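You operate a simulated robot arm through the tools that you are given. There is no shell and no other tool. Be economical: measure what you need, move in short steps, check, and stop when the job is done.

You run a simulated robot arm. Do the job below in one go: nothing can be reset, and whatever is moved stays where it is left.

TASK
Take the slim grey block and put it on top of the green block on the packing bench top. Open the bottom drawer of the dark grey cabinet, put the grey pad in the inside of the bottom drawer of the dark grey cabinet and shut the drawer again. Put two of the yellow sleeves from the tote bench front on the wood bench top. Take the yellow-band collar from the tote bench top and put it on the silver oblong tin. Put the tall blue pot on the tote bench top away on the bench between the black mat and the grey clamp. Put the orange holed block on top of the brown carton with a blue band. Fetch the black block and set it on the setup bench top. Open the drawer of the low case, put the blue-band collar on the wash bench top away on the top of the low drawer case and shut the drawer again. Fetch the blue sleeved block and set it on the cream tray. Any order will do. Set down upright: tall blue pot, blue sleeved block.

Only the result counts: the job must be done as asked and must still hold three seconds after the hand-in. Knocking over, shifting, dropping, spilling or breaking anything else fails it.

THE ROBOT
A 7-joint arm with a two-finger parallel gripper on a trunk, on a base that drives. Base frame: it is fixed to the floor where the robot stands at the start and does not move with it; the origin is under the middle of the robot, x ahead of it, y to its left, z up. Units: m, degrees, N and s.
With the tool pointing down near the work surface it reaches from about 0.3 to 0.72 m from the robot's upright axis, wherever it stands. Its first joint turns from -166.0 to 166.0 degrees. Places, roughly: bench between the black mat and the grey clamp [1.2, 2.9, 0.8]; black block (6x6x4 cm) [3.8, 2.2, 0.9]; blue sleeved block (7x3x7 cm) [4.6, 2.7, 0.9]; blue-band collar (6x6x2 cm) [3.4, 3.1, 0.9]; bottom drawer of the dark grey cabinet [0.9, -1, 0.3]; carton with a blue band (8x10x6 cm) [4.5, 0.4, 0.9]; cream tray (27x10x2 cm) [6.3, -0.2, 0.9]; drawer of the low case [6.4, 7, 0.8]; green block (6x6x4 cm) [1.1, -0.3, 0.9]; grey pad (29x19x4 cm) [0.5, -1.1, 1.5]; inside of the bottom drawer of the dark grey cabin [0.8, -1, 0.2]; oblong tin (11x8x3 cm) [2.7, -0.8, 0.9]; orange holed block (6x6x4 cm) [4, 0.3, 0.9]; setup bench top [6.6, 2.2, 0.9]; slim grey block (5x3x7 cm) [0.7, 0, 0.9]; tall blue pot (9x9x12 cm) [3, 0, 0.9]; top of the low drawer case (15x17 cm) [6.48, 7.02, 0.88]; wood bench top [2.8, -2.9, 0.9]; yellow sleeve (6x6x3 cm) [2.8, -0.6, 0.9]; yellow-band collar (7x7x2 cm) [2.6, -0.2, 0.9]. Payload 3.43 kg.
The TCP is the grasp point between the finger pads, 0.034 m short of the fingertips. In the tool frame z runs along the fingers and y along their closing line. The gripper opens to 0.128 m. The fingers are 0.024 m wide and 0.012 m thick; the gripper's body (0.048 by 0.13 m) begins 0.096 m behind the TCP.
Orientation is told as [roll, pitch, yaw] about the base's x, y, z axes, in that order, counted from this pose: with the fingers straight down and closing along the base's y, the tool's x points along the base's -x, its y along +y and its z along -z.

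THE INTERFACE
- The arm moves only by the tool servo_tool. Its argument "plan" is one flat list of numbers, 6 for each row, row after row: the shift along the tool's x, y, z in cm, then the turn, a rotation vector about the tool's x, y, z in degrees. In form: [x, y, z, rx, ry, rz, x, y, z, rx, ry, rz, ...]. A call has 1 to 12 rows; each row shifts and turns the commanded pose from where the row before left it, along the tool's axes as they then stand. "gripper" is the finger opening in cm, from 0 to 12.8, set as the call begins (left out, the last holds). Each row takes 0.2 s and may step no farther than 0.05 m and 8.6 degrees from the row before; otherwise, or with a gripper value out of range, the whole call is refused. A pose out of reach is approached as far as the arm can. The call stops where the force on the tool passes 40 N (or 10 N more than at its start, if that is more) or the arm is blocked; 0.2 s more then pass. The fingers move at their own pace (about 0.108 m/s each) and stop on an object; they squeeze with about 43 N. The grip force told is the motor's: it shows also when the fingers shut on nothing. Time passes only in rows, and 0.2 s behind the last, so rows that do not move let the fingers close. It gives the time, the measured TCP pose, the force on the tool (base axes), the opening and the grip force at its end, in the units of the frame above (readings bear some noise), with the torque about the TCP (base axes, N m) and any sound that the robot's microphone picked up.
- Cameras (640 x 400 px; columns grow to the right, rows downward): "scene" is now at [-0.0422, 0.068, 1.552]; the picture's right is [-0.76, -0.65, 0.00], its down [-0.29, 0.34, -0.89] and it looks along [0.58, -0.68, -0.45] (base axes); focal length 274 px, centre (320, 200). "wrist" rides on the gripper at [0.076, -0.011, -0.16] in the tool frame; the picture's right is [0.15, 0.99, 0.00], its down [-0.88, 0.13, -0.46] and it looks along [-0.45, 0.07, 0.89] (tool axes); focal length 234 px, centre (320, 200). There is no depth. A picture from a camera that has moved, and an enlarged one, comes with that camera's place and axes in the base frame and with its lens. The place of the scene camera against the robot may be out by one fixed shift of up to 0.025 m in any direction.
- capture(camera): a new picture of that camera. It takes no simulated time.
- move_column(by): slides the trunk up (or, below 0, down) by that many m; the arm and the scene camera ride with it, the base frame stays. It gives what a move gives, with no picture.
- drive_base(legs): drives the robot by 1 to 6 legs, each [ahead, left, turn to the left] in m, m and degrees, along the robot's own axes; the way and the turn of a leg run together, so that a leg with both is an arc; at most 1.5 m and 180 degrees a leg. The arm and the cameras ride along, it lands a little off, and it stops where it bumps. It gives what a move gives.
- aim_head(pan, tilt): turns the head with the scene camera to pan (to the left, within 86 degrees either way) and tilt (down, from -29 to 69), counted from straight ahead of the robot. It gives what a move gives.
- zoom(camera, box): a new picture of the part [left, top, right, bottom] of that camera's present view, enlarged. It takes no simulated time.
- finish_job(): hands the job in; it is judged then, once.

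Work in short steps. Places have to be worked out from the pictures, the camera data and where the tool is seen: move nearer, look again, correct. Check each grasp and each placing, and mend what went wrong. You have 567 turns and 360 pictures in all, those below and enlarged ones among them. Open the gripper and draw the arm clear of the work before you hand the job in, unless the task says otherwise.

The tools are called after ">>>" as name(argument=value, ...) on one line, values as JSON. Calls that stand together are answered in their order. servo_tool: Moves the arm, as the interface text tells. Its arguments: {"type":"object","properties":{"plan":{"type":"array","items":{"type":"number"}},"gripper":{"type":"number"}},"required":["plan"]} The other tools are called the same way: move_column (by) slides the trunk up or down; drive_base (legs) drives the base; aim_head (pan, tilt) turns the head that bears the scene camera; capture (camera) takes a picture; zoom (camera, box) takes an enlarged picture of a part of a camera's view; finish_job () hands the job in.

At the start:

```text
time: 0.0
eef_pos: [0.2722, -0.3263, 0.9994]
ee_rot: [0.0, 0.0, 0.0]
ft_force: [0.1, 0.5, 0.7]
wrist_torque: [0.01, 0.02, -0.01]
opening: 0.1279
grasp_force: 0.0
trunk travel left (down, up): [-0.225, 0.099]
robot x, y, heading: [0.0005, 0.0017, -0.1]
head pan, tilt: [-49.5, 26.6]
```

scene: 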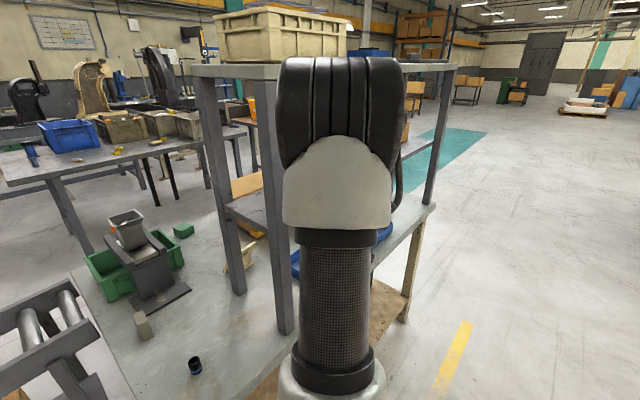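
wrist: 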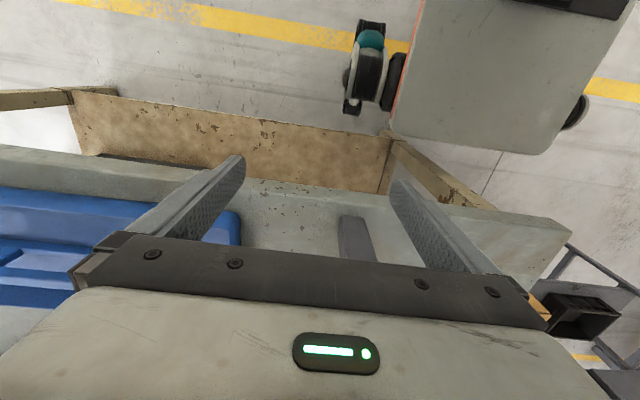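

I'll look around first, starting with the head turned to the packing bench ahead.

>>> aim_head(pan=-10, tilt=35)

>>> capture(camera="scene")

```text
time: 1.1
eef_pos: [0.272, -0.3254, 1.0009]
ee_rot: [0.1, 0.1, 0.0]
ft_force: [-0.6, -0.1, -0.3]
wrist_torque: [-0.02, 0.02, -0.05]
opening: 0.128
grasp_force: 0.0
trunk travel left (down, up): [-0.225, 0.099]
robot x, y, heading: [0.0012, 0.0009, -0.1]
head pan, tilt: [-10.0, 35.0]
```

```text
357 pictures are left
camera scene: at [-0.015, 0.1223, 1.5389], right [-0.17, -0.98, 0.0], down [-0.56, 0.1, -0.82], along [0.81, -0.14, -0.57], focal length 274 px, centre (320, 200)
```

scene: 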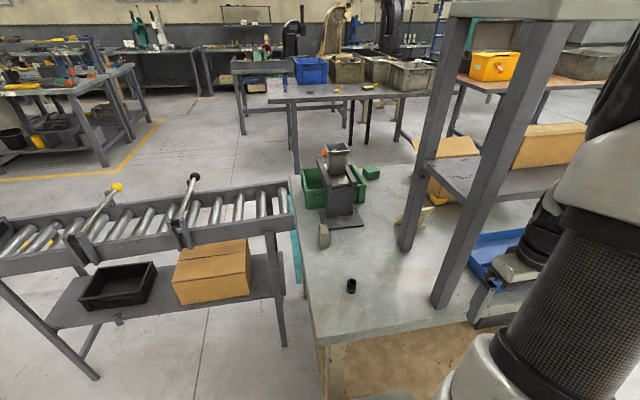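

The slim block (~[0.66,-0.01]) and green block (~[1.08,-0.32]) are seen. I look round the room for driving routes.

>>> aim_head(pan=-86, tilt=25)

>>> capture(camera="scene")

>>> aim_head(pan=30, tilt=20)

>>> capture(camera="scene")

>>> aim_head(pan=86, tilt=20)

>>> capture(camera="scene")

```text
time: 2.5
eef_pos: [0.2712, -0.3251, 1.0]
ee_rot: [0.0, 0.0, -0.1]
ft_force: [0.0, -0.4, 0.6]
wrist_torque: [-0.01, -0.02, 0.01]
opening: 0.128
grasp_force: 0.1
trunk travel left (down, up): [-0.225, 0.099]
robot x, y, heading: [-0.0022, -0.002, 0.1]
head pan, tilt: [-85.9, 25.0]
```

```text
356 pictures are left
camera scene: at [-0.0951, 0.0458, 1.5546], right [-1.0, -0.07, 0.0], down [-0.03, 0.42, -0.91], along [0.06, -0.9, -0.42], focal length 274 px, centre (320, 200)
```

scene: 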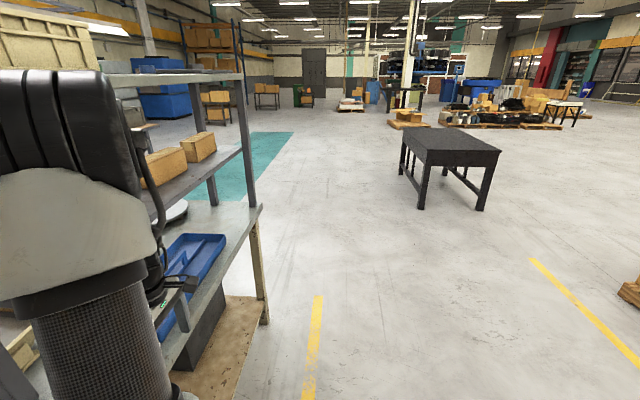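

```text
time: 4.5
eef_pos: [0.2718, -0.3244, 1.0003]
ee_rot: [0.0, 0.0, 0.0]
ft_force: [0.3, 0.2, 0.1]
wrist_torque: [0.03, -0.05, 0.03]
opening: 0.128
grasp_force: 0.1
trunk travel left (down, up): [-0.225, 0.099]
robot x, y, heading: [0.002, -0.0007, 0.2]
head pan, tilt: [30.0, 20.0]
```

```text
355 pictures are left
camera scene: at [-0.021, 0.1842, 1.5627], right [0.5, -0.87, 0.0], down [-0.3, -0.17, -0.94], along [0.81, 0.47, -0.34], focal length 274 px, centre (320, 200)
```

scene: 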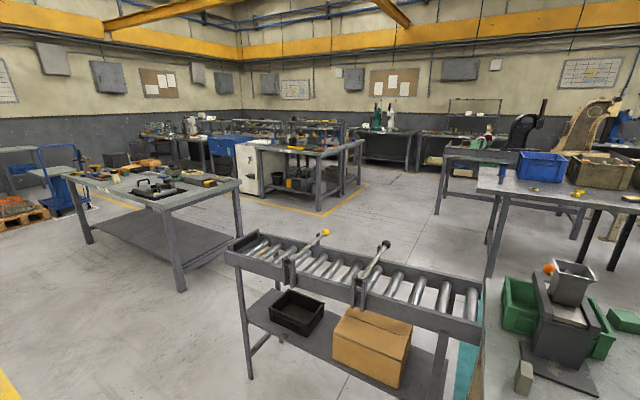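

```text
time: 5.7
eef_pos: [0.2716, -0.3261, 1.0018]
ee_rot: [0.0, 0.0, 0.0]
ft_force: [0.3, 0.2, 0.2]
wrist_torque: [0.0, 0.02, -0.01]
opening: 0.128
grasp_force: 0.0
trunk travel left (down, up): [-0.225, 0.099]
robot x, y, heading: [-0.0012, 0.0023, -0.0]
head pan, tilt: [85.9, 20.0]
```

```text
354 pictures are left
camera scene: at [-0.095, 0.2306, 1.5627], right [1.0, -0.07, 0.0], down [-0.02, -0.34, -0.94], along [0.07, 0.94, -0.34], focal length 274 px, centre (320, 200)
```

scene: 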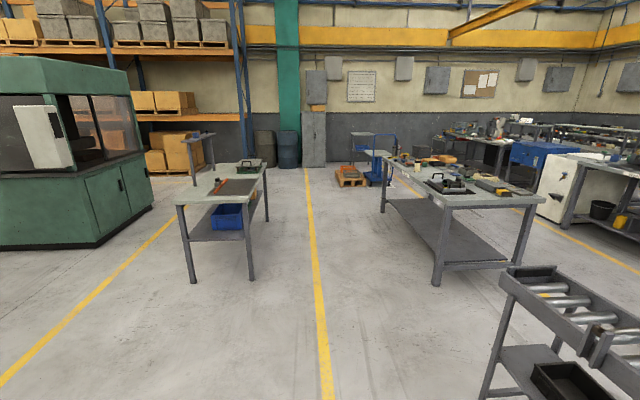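

Start with the slim grey block: look closely at it.

>>> aim_head(pan=-5, tilt=45)

>>> capture(camera="scene")

>>> zoom(camera="scene", box=[280, 80, 440, 260])

```text
time: 7.4
eef_pos: [0.271, -0.3241, 1.0]
ee_rot: [0.0, 0.0, 0.0]
ft_force: [0.3, 0.0, 1.3]
wrist_torque: [0.0, -0.01, -0.01]
opening: 0.128
grasp_force: 0.1
trunk travel left (down, up): [-0.225, 0.099]
robot x, y, heading: [-0.0019, 0.0016, -0.0]
head pan, tilt: [-5.0, 45.0]
```

```text
353 pictures are left
camera scene: at [-0.0207, 0.1307, 1.5241], right [-0.09, -1.0, 0.0], down [-0.7, 0.06, -0.71], along [0.7, -0.06, -0.71], focal length 274 px, centre (320, 200)
```

scene: 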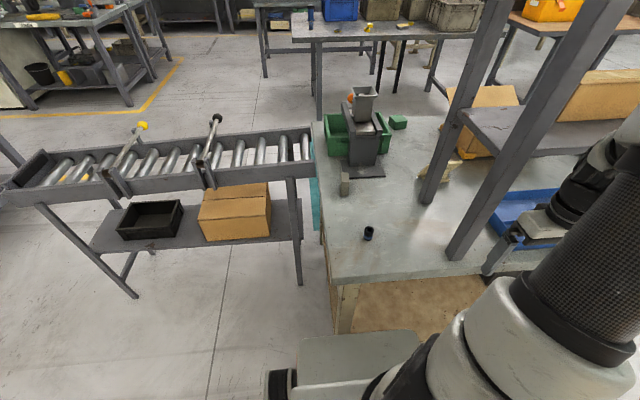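

```text
2.22 times, centred on (360, 170) of scene
camera zoom: at [-0.0207, 0.1307, 1.5241], right [-0.09, -1.0, 0.0], down [-0.7, 0.06, -0.71], along [0.7, -0.06, -0.71], focal length 609 px, centre (231, 267)
```

zoom: 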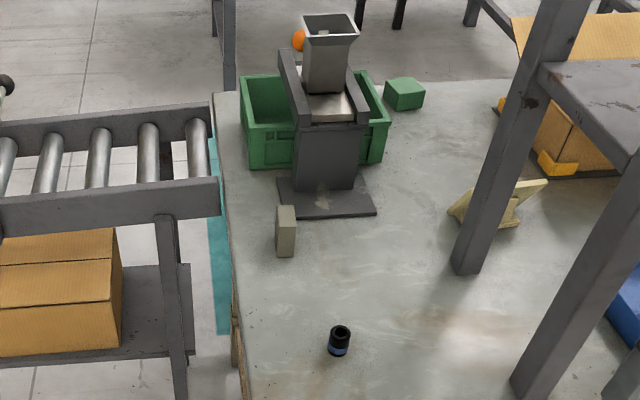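

Block stands with its 3 cm side along y. Swing the arm across to the front, keeping high, to view it with the wrist camera.

>>> servo_tool(plan=[-0.5, 4.5, -0.5, 0, 0, 0, -0.5, 4.5, -0.5, 0, 0, 0, -0.5, 4.5, -0.5, 0, 0, 0, -0.5, 4.5, -0.5, 0, 0, 0, -2, 4.5, -0.5, 0, 0, 0, -3, 4.5, -0.5, 0, 0, 0, -3, 4.5, 0, 0, 0, 0, -4, 0, 0, 0, 0, 0, -4, 0, 0, 0, 0, 0])

>>> capture(camera="wrist")

>>> capture(camera="scene")

```text
refused: row 6 steps farther than a row can; nothing moved
```

```text
351 pictures are left
camera wrist: at [0.1953, -0.337, 1.1589], right [-0.15, 0.99, 0.0], down [0.88, 0.13, 0.46], along [0.45, 0.07, -0.89], focal length 234 px, centre (320, 200)
```

wrist: 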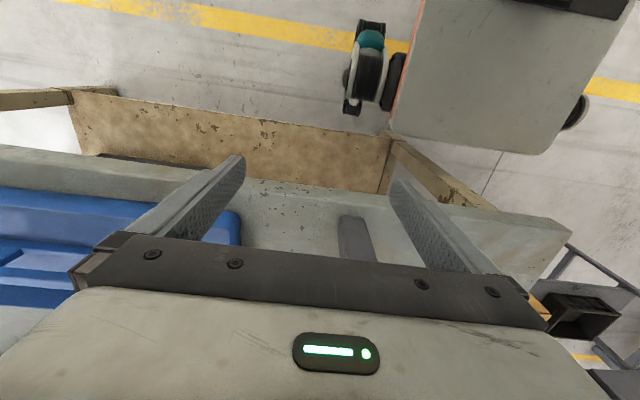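

```text
350 pictures are left
camera scene: at [-0.0207, 0.1307, 1.5241], right [-0.09, -1.0, 0.0], down [-0.7, 0.06, -0.71], along [0.7, -0.06, -0.71], focal length 274 px, centre (320, 200)
```

scene: 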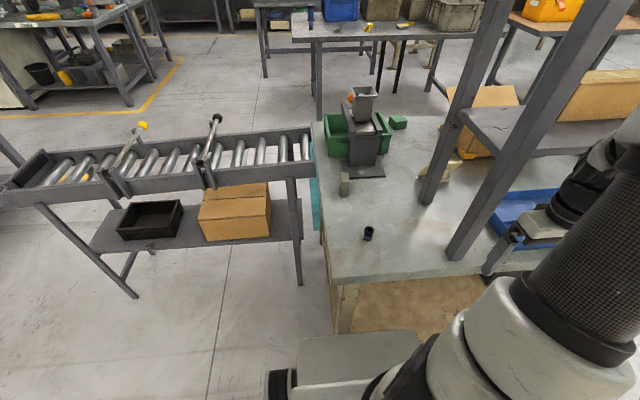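

Row too long; retry with shorter ones.

>>> servo_tool(plan=[-0.5, 4.5, -0.5, 0, 0, 0, -0.5, 4.5, -0.5, 0, 0, 0, -0.5, 4.5, -0.5, 0, 0, 0, -0.5, 4.5, -0.5, 0, 0, 0, -2, 4.4, -0.5, 0, 0, 0, -2, 4.4, -0.5, 0, 0, 0, -2, 4.4, 0, 0, 0, 0, -4, 0, 0, 0, 0, 0, -4, 0, 0, 0, 0, 0])

>>> capture(camera="wrist")

>>> capture(camera="scene")

```text
time: 9.4
eef_pos: [0.4318, -0.0096, 1.0337]
ee_rot: [-0.1, 0.0, 0.0]
ft_force: [-0.6, 0.5, 0.0]
wrist_torque: [-0.01, -0.05, 0.0]
opening: 0.128
grasp_force: 0.1
trunk travel left (down, up): [-0.225, 0.099]
robot x, y, heading: [-0.0027, 0.0005, -0.2]
head pan, tilt: [-5.0, 45.0]
```

```text
349 pictures are left
camera wrist: at [0.3551, -0.022, 1.192], right [-0.15, 0.99, 0.0], down [0.88, 0.13, 0.46], along [0.45, 0.07, -0.89], focal length 234 px, centre (320, 200)
```

wrist: 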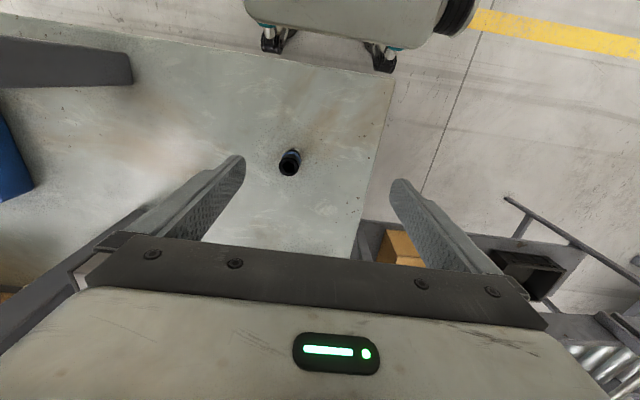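

```text
348 pictures are left
camera scene: at [-0.0206, 0.1305, 1.524], right [-0.09, -1.0, 0.0], down [-0.7, 0.06, -0.71], along [0.7, -0.06, -0.71], focal length 274 px, centre (320, 200)
```

scene: 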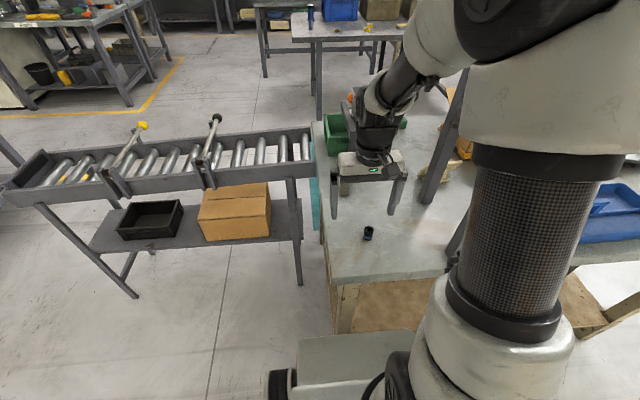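

Tip position calibrates the scene camera to within ~1 cm; table is ~0.86. I move over the block at ~[0.673,-0.005].

>>> servo_tool(plan=[-4.8, 0.1, 0, 0, 0, 0, -4.8, 0.1, 0, 0, 0, 0, -4.8, 0.1, 0, 0, 0, 0, -4.8, 0.1, 0, 0, 0, 0, -4.6, 0, 0, 0, 0, 0], gripper=8)

>>> capture(camera="wrist")

>>> zoom(camera="scene", box=[280, 80, 440, 260])

```text
time: 10.6
eef_pos: [0.6672, -0.0065, 1.032]
ee_rot: [0.0, 0.1, 0.0]
ft_force: [0.5, -0.4, 0.9]
wrist_torque: [0.01, 0.04, -0.02]
opening: 0.08
grasp_force: 0.0
trunk travel left (down, up): [-0.225, 0.099]
robot x, y, heading: [-0.0004, -0.0008, -0.1]
head pan, tilt: [-5.0, 45.0]
```

```text
347 pictures are left
camera wrist: at [0.5904, -0.0194, 1.1909], right [-0.15, 0.99, 0.0], down [0.88, 0.13, 0.45], along [0.45, 0.07, -0.89], focal length 234 px, centre (320, 200)
```

wrist: 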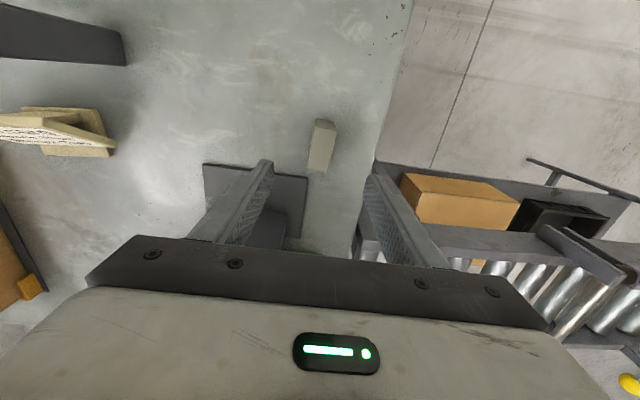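

```text
2.22 times, centred on (360, 170) of scene
camera zoom: at [-0.0205, 0.1306, 1.524], right [-0.09, -1.0, 0.0], down [-0.7, 0.06, -0.71], along [0.7, -0.06, -0.71], focal length 609 px, centre (231, 267)
```

zoom: 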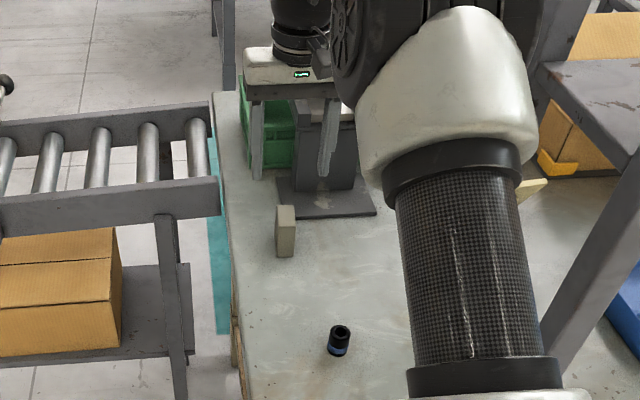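

>>> zoom(camera="wrist", box=[260, 90, 380, 190])

```text
4.00 times, centred on (320, 140) of wrist
camera zoom: at [0.5904, -0.0194, 1.1909], right [-0.15, 0.99, 0.0], down [0.88, 0.13, 0.45], along [0.45, 0.07, -0.89], focal length 937 px, centre (320, 440)
```

zoom: 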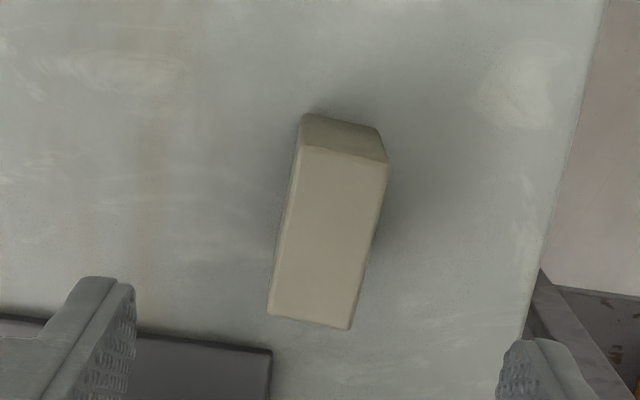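

Wrist view puts the block centre at ~[0.659,-0.007], yaw about −3°. Descend and grip.

>>> servo_tool(plan=[0.8, 0, 2, 0, 0, 3, 0, 0, 4, 0, 0, 0, 0, 0, 3, 0, 0, 0, 0, 0, 2.4, 0, 0, 0])

>>> capture(camera="wrist")

```text
time: 11.6
eef_pos: [0.6599, -0.0091, 0.916]
ee_rot: [0.0, 0.0, -3.0]
ft_force: [0.3, 0.8, 0.4]
wrist_torque: [-0.02, 0.0, -0.02]
opening: 0.0801
grasp_force: 0.1
trunk travel left (down, up): [-0.225, 0.099]
robot x, y, heading: [0.0031, -0.0025, -0.2]
head pan, tilt: [-5.0, 45.0]
```

```text
344 pictures are left
camera wrist: at [0.5827, -0.0168, 1.0747], right [-0.09, 1.0, 0.0], down [0.89, 0.08, 0.46], along [0.45, 0.04, -0.89], focal length 234 px, centre (320, 200)
```

wrist: 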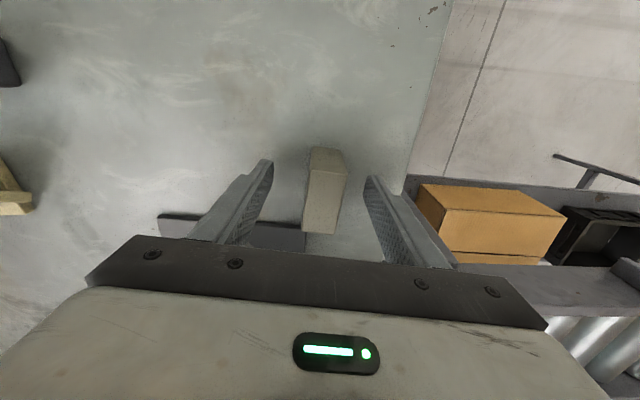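

Block lies between the pads. Close.

>>> servo_tool(plan=[0, 0, 0, 0, 0, 0, 0, 0, 0, 0, 0, 0, 0, 0, 0, 0, 0, 0], gripper=0)

>>> servo_tool(plan=[0, 0, -3, 0, 0, 0, 0, 0, -4, 0, 0, 0, 0, 0, -4, 0, 0, 0])

>>> capture(camera="wrist")

```text
time: 12.4
eef_pos: [0.659, -0.009, 0.9162]
ee_rot: [0.0, 0.0, -3.0]
ft_force: [0.1, -0.2, -0.2]
wrist_torque: [-0.04, -0.04, -0.02]
opening: 0.026
grasp_force: 42.9
trunk travel left (down, up): [-0.225, 0.099]
robot x, y, heading: [-0.0034, -0.0014, 0.1]
head pan, tilt: [-5.0, 45.0]
```

```text
time: 13.2
eef_pos: [0.6614, -0.0096, 1.0274]
ee_rot: [0.0, 0.1, -3.1]
ft_force: [0.3, 1.0, -2.6]
wrist_torque: [0.0, 0.0, 0.02]
opening: 0.0254
grasp_force: 43.2
trunk travel left (down, up): [-0.225, 0.099]
robot x, y, heading: [0.0016, 0.002, -0.2]
head pan, tilt: [-5.0, 45.0]
```

```text
343 pictures are left
camera wrist: at [0.585, -0.0187, 1.1864], right [-0.09, 1.0, 0.0], down [0.89, 0.08, 0.46], along [0.45, 0.04, -0.89], focal length 234 px, centre (320, 200)
```

wrist: 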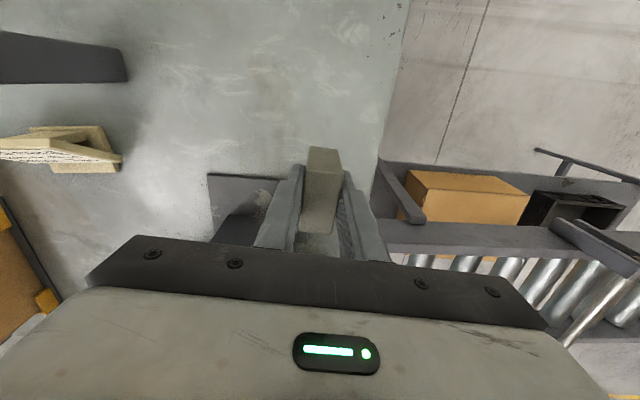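

Held firmly (2.6 N). Tuck the arm close and back off from the bench, then go left round the conveyor.

>>> servo_tool(plan=[4.8, 0, -0.5, 0, 0, 0, 4.8, 0, -0.5, 0, 0, 0, 4.8, 0, -0.5, 0, 0, 0, 4.8, 0, -0.5, 0, 0, 0, 4.8, 0, -0.5, 0, 0, 0, 4.8, 0, -0.5, 0, 0, 0])

>>> drive_base(legs=[[-0.45, 0, 0], [0, 1.4, 0]])

>>> aim_head(pan=0, tilt=35)

>>> capture(camera="scene")

```text
time: 14.6
eef_pos: [0.3718, -0.0002, 1.0552]
ee_rot: [0.1, 0.0, -3.1]
ft_force: [-0.2, 0.3, -1.8]
wrist_torque: [0.02, 0.01, 0.0]
opening: 0.0256
grasp_force: 43.0
trunk travel left (down, up): [-0.225, 0.099]
robot x, y, heading: [-0.0011, 0.0, -0.3]
head pan, tilt: [-5.0, 45.0]
```

```text
time: 30.4
eef_pos: [-0.107, 1.3908, 1.055]
ee_rot: [0.0, 0.0, -1.2]
ft_force: [0.2, 0.1, -2.2]
wrist_torque: [0.02, -0.03, 0.0]
opening: 0.0255
grasp_force: 43.6
trunk travel left (down, up): [-0.225, 0.099]
robot x, y, heading: [-0.4796, 1.3764, 1.6]
head pan, tilt: [-5.0, 45.0]
```

```text
time: 31.1
eef_pos: [-0.1075, 1.391, 1.0558]
ee_rot: [0.0, 0.0, -1.1]
ft_force: [0.3, 0.3, -1.2]
wrist_torque: [0.02, 0.02, 0.0]
opening: 0.0256
grasp_force: 42.6
trunk travel left (down, up): [-0.225, 0.099]
robot x, y, heading: [-0.48, 1.3766, 2.1]
head pan, tilt: [0.0, 35.0]
```

```text
342 pictures are left
camera scene: at [-0.4973, 1.5166, 1.5388], right [0.03, -1.0, 0.0], down [-0.57, -0.02, -0.82], along [0.82, 0.03, -0.57], focal length 274 px, centre (320, 200)
```

scene: 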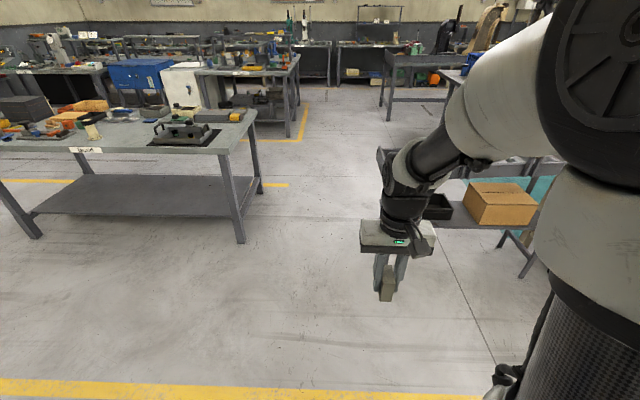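

The mat bench's near corner is ~[1.1,2.2]. Check the conveyor's end on the right before passing.

>>> aim_head(pan=-30, tilt=30)

>>> capture(camera="scene")

```text
time: 32.1
eef_pos: [-0.1065, 1.391, 1.0554]
ee_rot: [0.1, 0.0, -1.2]
ft_force: [0.3, -0.2, -1.6]
wrist_torque: [0.01, 0.0, -0.02]
opening: 0.0257
grasp_force: 42.8
trunk travel left (down, up): [-0.225, 0.099]
robot x, y, heading: [-0.4797, 1.3789, 1.9]
head pan, tilt: [-30.0, 30.0]
```

```text
341 pictures are left
camera scene: at [-0.5056, 1.4712, 1.5466], right [-0.47, -0.88, 0.0], down [-0.44, 0.24, -0.87], along [0.76, -0.41, -0.5], focal length 274 px, centre (320, 200)
```

scene: 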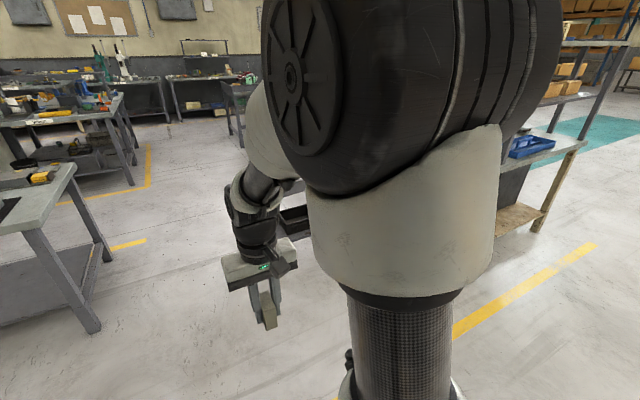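

Conveyor ends at y≲1.25, aisle centre ~1.72. Drive through.

>>> drive_base(legs=[[0, 0.35, -1.9], [1.2, 0, 0]])

>>> aim_head(pan=-60, tilt=35)

>>> capture(camera="scene")

```text
time: 41.5
eef_pos: [1.0652, 1.7017, 1.0552]
ee_rot: [0.0, -0.1, -4.4]
ft_force: [0.8, 0.4, -1.5]
wrist_torque: [-0.02, 0.01, 0.04]
opening: 0.0255
grasp_force: 43.2
trunk travel left (down, up): [-0.225, 0.099]
robot x, y, heading: [0.6944, 1.7067, -1.5]
head pan, tilt: [-30.0, 30.0]
```

```text
time: 42.5
eef_pos: [1.0656, 1.7014, 1.0557]
ee_rot: [0.0, -0.1, -4.4]
ft_force: [0.7, 0.7, -1.6]
wrist_torque: [0.01, -0.02, -0.04]
opening: 0.0258
grasp_force: 43.3
trunk travel left (down, up): [-0.225, 0.099]
robot x, y, heading: [0.6937, 1.71, -1.6]
head pan, tilt: [-60.0, 35.0]
```

```text
340 pictures are left
camera scene: at [0.6359, 1.773, 1.5389], right [-0.88, -0.48, 0.0], down [-0.28, 0.5, -0.82], along [0.39, -0.72, -0.57], focal length 274 px, centre (320, 200)
```

scene: 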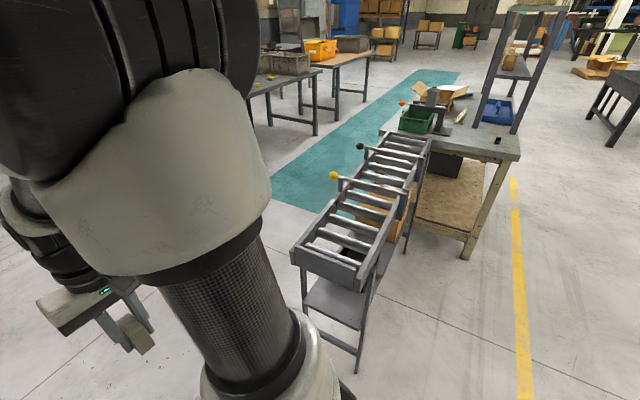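

Lane behind the packing bench is clear. Drive to x≈1.78, then sideways down to y≈-0.3.

>>> drive_base(legs=[[1.08, 0, 1.5], [0, -1.0, 0], [0, -1.0, 0]])

>>> drive_base(legs=[[0, 0, 90], [0, 0, 90]])

>>> aim_head(pan=10, tilt=45)

>>> capture(camera="scene")

```text
time: 66.9
eef_pos: [2.1963, -0.2626, 1.0571]
ee_rot: [0.0, -0.1, -1.3]
ft_force: [0.5, 0.2, -2.2]
wrist_torque: [-0.01, -0.01, 0.02]
opening: 0.0257
grasp_force: 43.2
trunk travel left (down, up): [-0.225, 0.099]
robot x, y, heading: [1.8211, -0.2746, 1.8]
head pan, tilt: [-60.0, 35.0]
```

```text
time: 75.3
eef_pos: [1.4529, -0.3103, 1.0552]
ee_rot: [-0.1, 0.0, -177.3]
ft_force: [-0.2, -0.1, -2.4]
wrist_torque: [0.0, 0.04, 0.02]
opening: 0.0257
grasp_force: 42.9
trunk travel left (down, up): [-0.225, 0.099]
robot x, y, heading: [1.8226, -0.2735, -174.5]
head pan, tilt: [-60.0, 35.0]
```

```text
time: 76.7
eef_pos: [1.452, -0.31, 1.0554]
ee_rot: [0.0, -0.1, -177.4]
ft_force: [-0.2, 0.4, -2.3]
wrist_torque: [-0.01, -0.03, 0.0]
opening: 0.0256
grasp_force: 42.8
trunk travel left (down, up): [-0.225, 0.099]
robot x, y, heading: [1.8263, -0.2753, -174.2]
head pan, tilt: [10.0, 45.0]
```

```text
339 pictures are left
camera scene: at [1.8369, -0.4283, 1.524], right [-0.27, 0.96, 0.0], down [0.68, 0.19, -0.71], along [-0.68, -0.19, -0.71], focal length 274 px, centre (320, 200)
```

scene: 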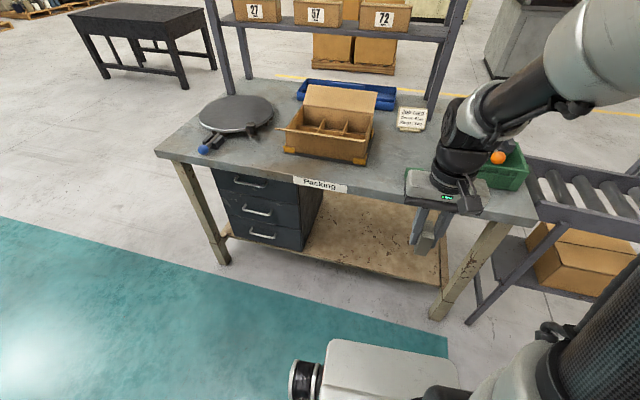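

The packing bench back side with the cabinet is visible. Move a little closer, and look for the green block.

>>> drive_base(legs=[[0.12, 0, -5]])

>>> capture(camera="wrist")

>>> aim_head(pan=-5, tilt=40)

>>> capture(camera="scene")

```text
time: 78.0
eef_pos: [1.333, -0.2834, 1.0555]
ee_rot: [0.0, 0.0, 177.7]
ft_force: [-0.7, 0.0, -2.3]
wrist_torque: [0.05, 0.0, 0.0]
opening: 0.0256
grasp_force: 42.9
trunk travel left (down, up): [-0.225, 0.099]
robot x, y, heading: [1.706, -0.2821, -179.8]
head pan, tilt: [10.0, 45.0]
```

```text
338 pictures are left
camera wrist: at [1.4084, -0.2772, 1.2142], right [0.1, -0.99, 0.0], down [-0.89, -0.09, 0.46], along [-0.45, -0.05, -0.89], focal length 234 px, centre (320, 200)
```

wrist: 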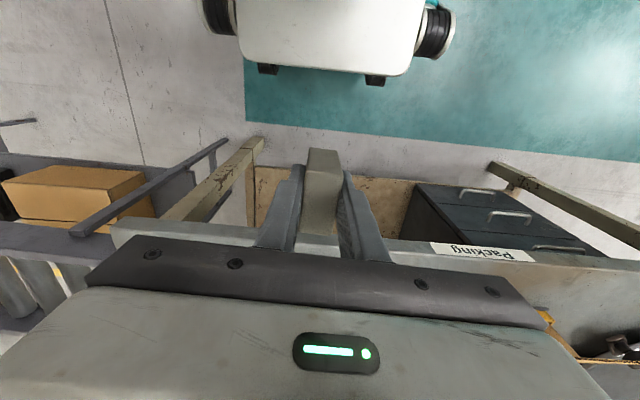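

```text
time: 78.7
eef_pos: [1.3319, -0.2829, 1.0546]
ee_rot: [0.0, 0.1, 177.7]
ft_force: [0.0, 0.3, -1.7]
wrist_torque: [0.0, 0.0, -0.03]
opening: 0.0258
grasp_force: 43.1
trunk travel left (down, up): [-0.225, 0.099]
robot x, y, heading: [1.7042, -0.2799, -179.5]
head pan, tilt: [-5.0, 40.0]
```

```text
337 pictures are left
camera scene: at [1.7004, -0.415, 1.5313], right [0.08, 1.0, 0.0], down [0.64, -0.05, -0.77], along [-0.76, 0.06, -0.64], focal length 274 px, centre (320, 200)
```

scene: 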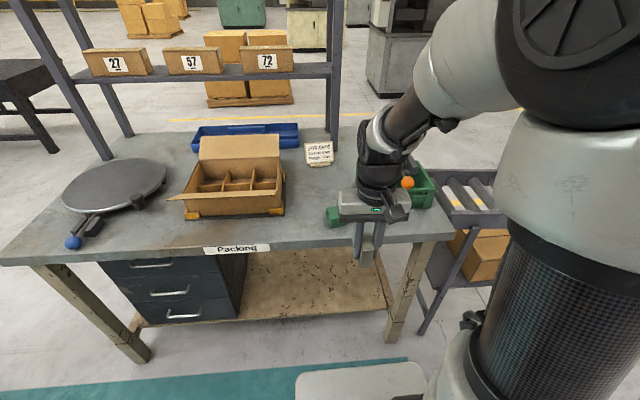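

Green block is partly hidden by the gripper; swing the arm aside to see it wholly.

>>> servo_tool(plan=[0, -4, -2, 0, 0, 0, 0, -4, -2, 0, 0, 0, 0, -4, -2, 0, 0, 0, 0, -4, 0, 0, 0, 0])

>>> zoom(camera="scene", box=[280, 140, 440, 240])

```text
time: 79.7
eef_pos: [1.339, -0.1194, 1.1136]
ee_rot: [0.0, 0.1, 177.6]
ft_force: [0.1, -0.4, -1.8]
wrist_torque: [0.02, 0.01, 0.0]
opening: 0.0254
grasp_force: 42.9
trunk travel left (down, up): [-0.225, 0.099]
robot x, y, heading: [1.7067, -0.2789, -179.5]
head pan, tilt: [-5.0, 40.0]
```

```text
4.00 times, centred on (360, 190) of scene
camera zoom: at [1.7004, -0.4149, 1.5313], right [0.08, 1.0, 0.0], down [0.64, -0.05, -0.77], along [-0.76, 0.06, -0.64], focal length 1096 px, centre (160, 240)
```

zoom: 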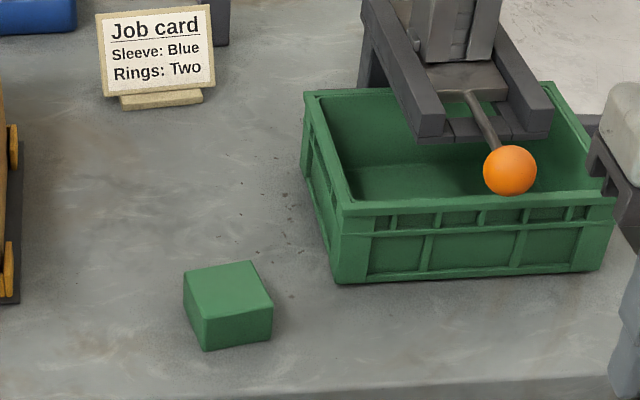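

Green block's top centre is ~[1.036,-0.311], yaw ~14°. Bring the slim block over it at height.

>>> servo_tool(plan=[0, 4.5, 0, 0, 0, 0, 0, 4.5, 0, 0, 0, 0, 0, 4.5, 0, 0, 0, 0, -2, 4.5, 0, 0, 0, 0, -4.5, 1.2, -0.5, 0, 0, 0, -4.5, 1.2, -0.5, 0, 0, 0, -4.5, 0, 0, 0, 0, 0, -4.5, 0, 0, 0, 0, 0, -4.5, 0, 0, 0, 0, 0, -4.9, 0, 0, 0, 0, 0])

>>> zoom(camera="wrist", box=[220, 60, 420, 240])

>>> zoom(camera="scene", box=[280, 140, 440, 240])

```text
time: 81.9
eef_pos: [1.0372, -0.3149, 1.1233]
ee_rot: [0.0, 0.3, 177.6]
ft_force: [-0.3, 0.0, -3.5]
wrist_torque: [0.02, 0.03, 0.01]
opening: 0.0256
grasp_force: 42.7
trunk travel left (down, up): [-0.225, 0.099]
robot x, y, heading: [1.7075, -0.2786, -179.4]
head pan, tilt: [-5.0, 40.0]
```

```text
2.22 times, centred on (320, 150) of wrist
camera zoom: at [1.1115, -0.3079, 1.2826], right [0.1, -0.99, 0.0], down [-0.89, -0.09, 0.45], along [-0.45, -0.05, -0.89], focal length 520 px, centre (320, 311)
```

zoom: 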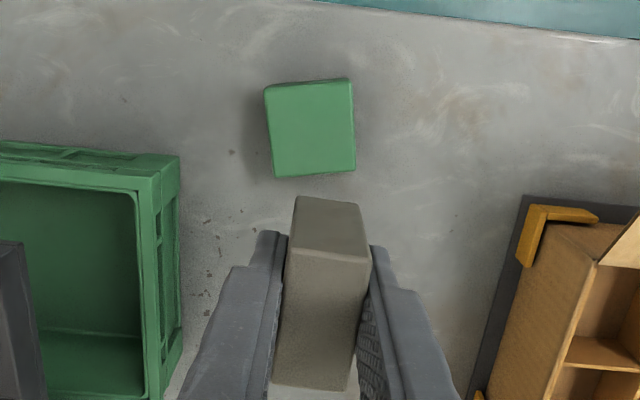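

```text
4.00 times, centred on (360, 190) of scene
camera zoom: at [1.6999, -0.415, 1.5312], right [0.08, 1.0, 0.0], down [0.64, -0.05, -0.77], along [-0.76, 0.06, -0.64], focal length 1096 px, centre (160, 240)
```

zoom: 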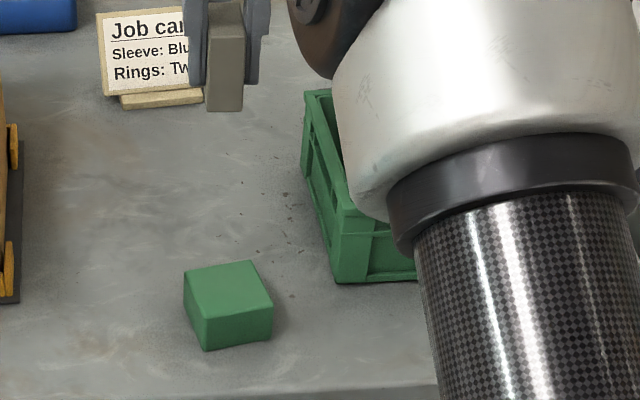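

The scene estimate is off ~2.5 cm here; the wrist view (self-consistent with the held block) gives the green top at ~[1.062,-0.308]. Shift over and lower partly.

>>> servo_tool(plan=[2.5, -0.8, 0, 0, 0, 0, 0, 0, 4, 0, 0, 0, 0, 0, 4, 0, 0, 0, 0, 0, 4, 0, 0, 0])

>>> zoom(camera="wrist", box=[220, 60, 420, 240])

```text
time: 82.9
eef_pos: [1.0652, -0.31, 1.0044]
ee_rot: [0.0, -0.1, 177.6]
ft_force: [0.4, 0.9, -2.5]
wrist_torque: [0.04, -0.05, 0.02]
opening: 0.0254
grasp_force: 43.4
trunk travel left (down, up): [-0.225, 0.099]
robot x, y, heading: [1.7056, -0.2785, -179.3]
head pan, tilt: [-5.0, 40.0]
```

```text
2.22 times, centred on (320, 150) of wrist
camera zoom: at [1.1416, -0.3032, 1.1642], right [0.1, -0.99, 0.0], down [-0.89, -0.09, 0.46], along [-0.45, -0.05, -0.89], focal length 520 px, centre (320, 311)
```

zoom: 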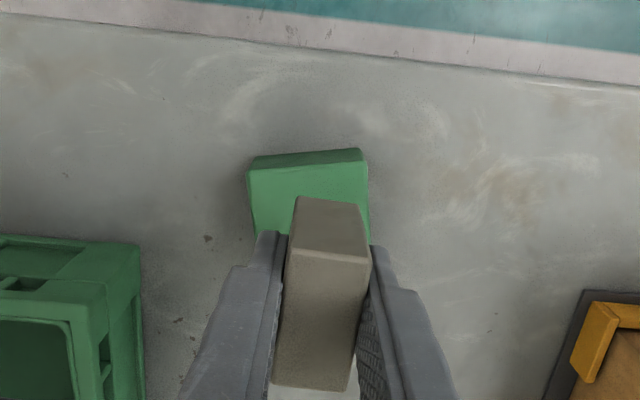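

Aligned. Lower gently until contact.

>>> servo_tool(plan=[-0.3, 0, 2, 0, 0, 0, 0, 0, 1.5, 0, 0, 0, 0, 0, 0.5, 0, 0, 0, 0, 0, 0.4, 0, 0, 0])

>>> zoom(camera="wrist", box=[220, 60, 420, 240])

```text
time: 83.9
eef_pos: [1.0605, -0.3089, 0.9608]
ee_rot: [0.0, 0.0, 177.7]
ft_force: [-0.3, 0.2, -2.9]
wrist_torque: [-0.02, 0.0, 0.0]
opening: 0.0255
grasp_force: 42.6
trunk travel left (down, up): [-0.225, 0.099]
robot x, y, heading: [1.7037, -0.2804, -179.6]
head pan, tilt: [-5.0, 40.0]
```

```text
2.22 times, centred on (320, 150) of wrist
camera zoom: at [1.1358, -0.3018, 1.1201], right [0.1, -0.99, 0.0], down [-0.89, -0.09, 0.45], along [-0.45, -0.05, -0.89], focal length 520 px, centre (320, 311)
```

zoom: 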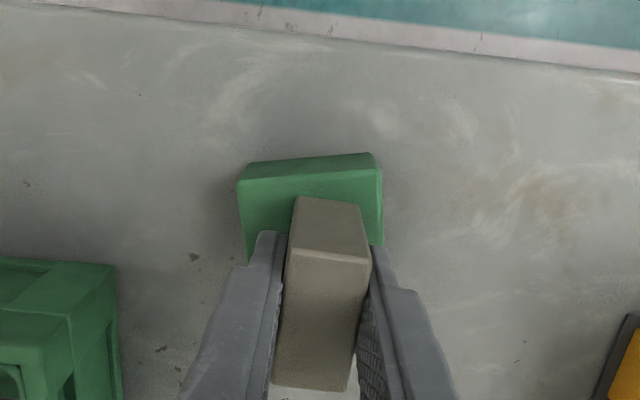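

Still hanging freely; go down in half-cm steps until contact.

>>> servo_tool(plan=[0, 0, 0.3, 0, 0, 0, 0, 0, 0.3, 0, 0, 0])

>>> servo_tool(plan=[0, 0, 0.2, 0, 0, 0, 0, 0, 0.2, 0, 0, 0])

```text
time: 84.5
eef_pos: [1.0602, -0.3097, 0.9561]
ee_rot: [0.0, -0.1, 177.5]
ft_force: [-0.4, 1.1, 2.5]
wrist_torque: [0.04, -0.08, 0.01]
opening: 0.0255
grasp_force: 43.5
trunk travel left (down, up): [-0.225, 0.099]
robot x, y, heading: [1.7082, -0.2781, -179.3]
head pan, tilt: [-5.0, 40.0]
```

```text
time: 85.1
eef_pos: [1.06, -0.3101, 0.9548]
ee_rot: [0.0, -0.3, 177.6]
ft_force: [2.1, 0.2, 27.7]
wrist_torque: [0.02, -0.77, -0.01]
opening: 0.0254
grasp_force: 43.2
trunk travel left (down, up): [-0.225, 0.099]
robot x, y, heading: [1.7061, -0.2815, -179.1]
head pan, tilt: [-5.0, 40.0]
```

Contact at 0.955. Ease back, open, and rise.

>>> servo_tool(plan=[0, 0, -0.3, 0, 0, 0])

>>> servo_tool(plan=[0, 0, 0, 0, 0, 0, 0, 0, 0, 0, 0, 0], gripper=6)

>>> servo_tool(plan=[0, 0, -3, 0, 0, 0, 0, 0, -4, 0, 0, 0, 0, 0, -4, 0, 0, 0, 0, 0, -4, 0, 0, 0])

>>> zoom(camera="wrist", box=[220, 60, 420, 240])

```text
time: 85.5
eef_pos: [1.0603, -0.3089, 0.9568]
ee_rot: [0.0, -0.2, 177.7]
ft_force: [-3.7, -0.5, 21.0]
wrist_torque: [-0.03, -0.14, -0.01]
opening: 0.0258
grasp_force: 43.2
trunk travel left (down, up): [-0.225, 0.099]
robot x, y, heading: [1.7075, -0.2795, -179.6]
head pan, tilt: [-5.0, 40.0]
```

```text
time: 86.1
eef_pos: [1.0605, -0.3095, 0.9533]
ee_rot: [0.1, 0.2, 177.5]
ft_force: [-0.3, -0.8, -0.4]
wrist_torque: [0.01, -0.01, 0.0]
opening: 0.0598
grasp_force: 0.2
trunk travel left (down, up): [-0.225, 0.099]
robot x, y, heading: [1.7067, -0.2779, -179.8]
head pan, tilt: [-5.0, 40.0]
```

```text
time: 87.1
eef_pos: [1.0612, -0.309, 1.104]
ee_rot: [0.0, 0.2, 177.6]
ft_force: [0.1, -0.6, 0.2]
wrist_torque: [-0.01, 0.0, -0.03]
opening: 0.0602
grasp_force: 0.1
trunk travel left (down, up): [-0.225, 0.099]
robot x, y, heading: [1.7071, -0.2772, -179.5]
head pan, tilt: [-5.0, 40.0]
```

```text
2.22 times, centred on (320, 150) of wrist
camera zoom: at [1.1363, -0.3022, 1.2633], right [0.1, -0.99, 0.0], down [-0.89, -0.09, 0.45], along [-0.45, -0.05, -0.89], focal length 520 px, centre (320, 311)
```

zoom: 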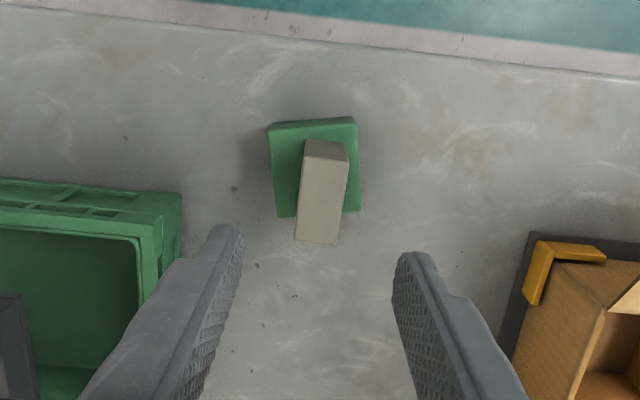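

Slim block sits on the green block. Retract and look at the shelf top (grey pad) and the cabinet from this side.

>>> servo_tool(plan=[4.8, 0, 0, 0, 0, 0, 4.8, 0, 0, 0, 0, 0, 4.8, 0, 0, 0, 0, 0, 4.8, 0, 0, 0, 0, 0, 4.8, 0, 0, 0, 0, 0, 4.0, 0, 0, 0, 0, 0])

>>> aim_head(pan=30, tilt=10)

>>> capture(camera="scene")

>>> aim_head(pan=35, tilt=55)

>>> capture(camera="scene")

```text
time: 88.5
eef_pos: [1.3414, -0.3225, 1.1004]
ee_rot: [0.0, 0.0, 177.5]
ft_force: [-0.6, 0.5, -0.7]
wrist_torque: [0.01, -0.02, 0.03]
opening: 0.0601
grasp_force: 0.0
trunk travel left (down, up): [-0.225, 0.099]
robot x, y, heading: [1.707, -0.2793, -179.5]
head pan, tilt: [-5.0, 40.0]
```

```text
time: 89.5
eef_pos: [1.3396, -0.3222, 1.1012]
ee_rot: [0.0, -0.1, 177.6]
ft_force: [0.0, 0.3, 0.8]
wrist_torque: [-0.01, 0.02, 0.01]
opening: 0.0601
grasp_force: 0.0
trunk travel left (down, up): [-0.225, 0.099]
robot x, y, heading: [1.707, -0.2791, -179.6]
head pan, tilt: [30.0, 10.0]
```

```text
330 pictures are left
camera scene: at [1.7051, -0.4688, 1.5789], right [-0.51, 0.86, 0.0], down [0.15, 0.09, -0.98], along [-0.85, -0.5, -0.17], focal length 274 px, centre (320, 200)
```

scene: 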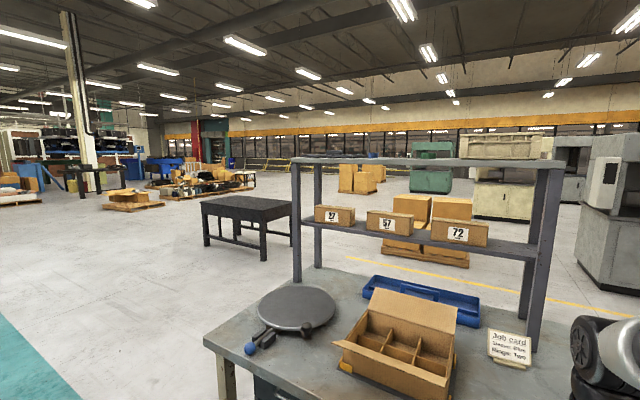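

```text
time: 90.7
eef_pos: [1.3407, -0.3219, 1.0996]
ee_rot: [0.1, -0.1, 177.6]
ft_force: [0.4, 0.3, -0.7]
wrist_torque: [-0.01, 0.0, 0.0]
opening: 0.0598
grasp_force: 0.0
trunk travel left (down, up): [-0.225, 0.099]
robot x, y, heading: [1.7065, -0.2828, -179.7]
head pan, tilt: [35.0, 55.0]
```

```text
329 pictures are left
camera scene: at [1.7265, -0.4635, 1.5107], right [-0.58, 0.81, 0.0], down [0.67, 0.48, -0.57], along [-0.47, -0.33, -0.82], focal length 274 px, centre (320, 200)
```

scene: 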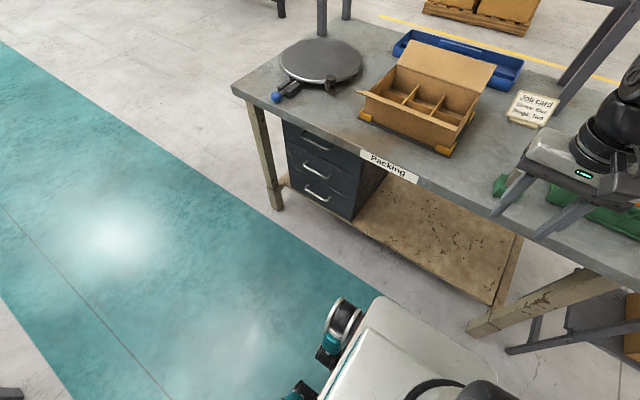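

The cabinet's bottom handle is ~[1.0,-0.98,0.3]. Drive sideways to face the cabinet, then look at it.

>>> drive_base(legs=[[-0.08, 0.7, 0]])

>>> aim_head(pan=0, tilt=50)

>>> capture(camera="scene")

```text
time: 97.9
eef_pos: [1.4214, -1.024, 1.1004]
ee_rot: [0.0, 0.0, 176.9]
ft_force: [-0.4, 1.1, 0.4]
wrist_torque: [0.0, -0.05, 0.01]
opening: 0.0601
grasp_force: 0.2
trunk travel left (down, up): [-0.225, 0.099]
robot x, y, heading: [1.7849, -0.9869, 179.8]
head pan, tilt: [35.0, 55.0]
```

```text
time: 98.9
eef_pos: [1.4218, -1.0233, 1.1008]
ee_rot: [0.0, 0.1, 176.9]
ft_force: [-0.5, -0.1, -0.3]
wrist_torque: [-0.01, -0.01, 0.01]
opening: 0.0603
grasp_force: 0.1
trunk travel left (down, up): [-0.225, 0.099]
robot x, y, heading: [1.7893, -0.9859, 180.0]
head pan, tilt: [0.0, 50.0]
```

```text
328 pictures are left
camera scene: at [1.7877, -1.1295, 1.5171], right [0.0, 1.0, 0.0], down [0.77, 0.0, -0.64], along [-0.64, 0.0, -0.77], focal length 274 px, centre (320, 200)
```

scene: 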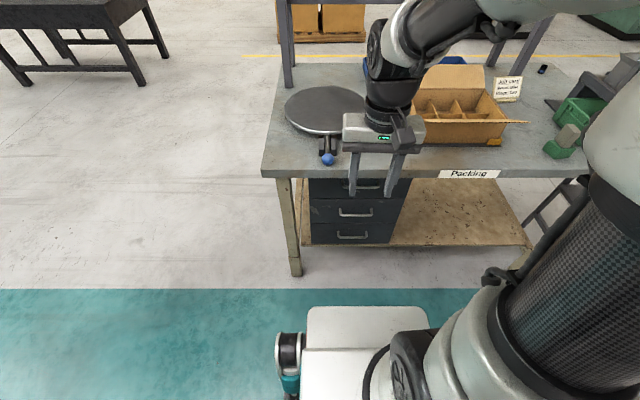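

Lower the trunk for the low drawer and take a closer look at the handle.

>>> zoom(camera="scene", box=[290, 160, 430, 260])

>>> move_column(by=-0.22)

>>> zoom(camera="scene", box=[240, 60, 480, 210])

```text
4.00 times, centred on (360, 210) of scene
camera zoom: at [1.7877, -1.1295, 1.5171], right [0.0, 1.0, 0.0], down [0.77, 0.0, -0.64], along [-0.64, 0.0, -0.77], focal length 1096 px, centre (160, 160)
```

zoom: 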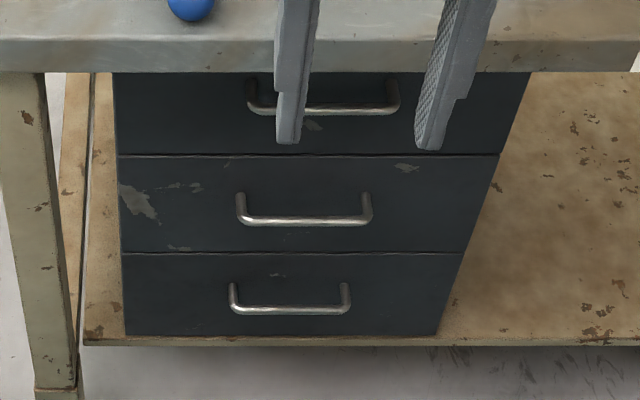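

```text
time: 101.2
eef_pos: [1.4216, -1.0243, 0.8803]
ee_rot: [0.1, 0.0, 176.9]
ft_force: [0.1, 1.1, 0.2]
wrist_torque: [0.0, -0.01, -0.04]
opening: 0.0601
grasp_force: 0.0
trunk travel left (down, up): [-0.005, 0.319]
robot x, y, heading: [1.7879, -0.9885, 180.0]
head pan, tilt: [0.0, 50.0]
```

```text
2.67 times, centred on (360, 135) of scene
camera zoom: at [1.7877, -1.1294, 1.2972], right [0.0, 1.0, 0.0], down [0.77, 0.0, -0.64], along [-0.64, 0.0, -0.77], focal length 731 px, centre (213, 373)
```

zoom: 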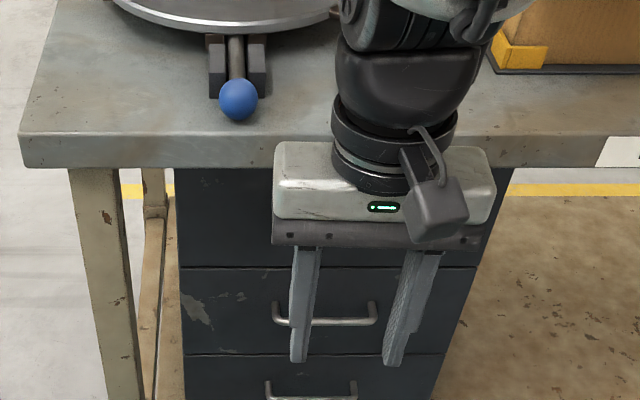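

Zoom on the bottom handle from this lower viewpoint to triangulate.

>>> zoom(camera="scene", box=[290, 140, 430, 240])

```text
4.00 times, centred on (360, 190) of scene
camera zoom: at [1.7877, -1.1294, 1.2972], right [0.0, 1.0, 0.0], down [0.77, 0.0, -0.64], along [-0.64, 0.0, -0.77], focal length 1096 px, centre (160, 240)
```

zoom: 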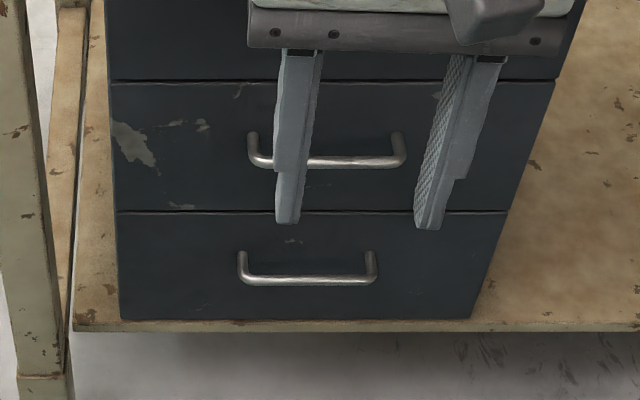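

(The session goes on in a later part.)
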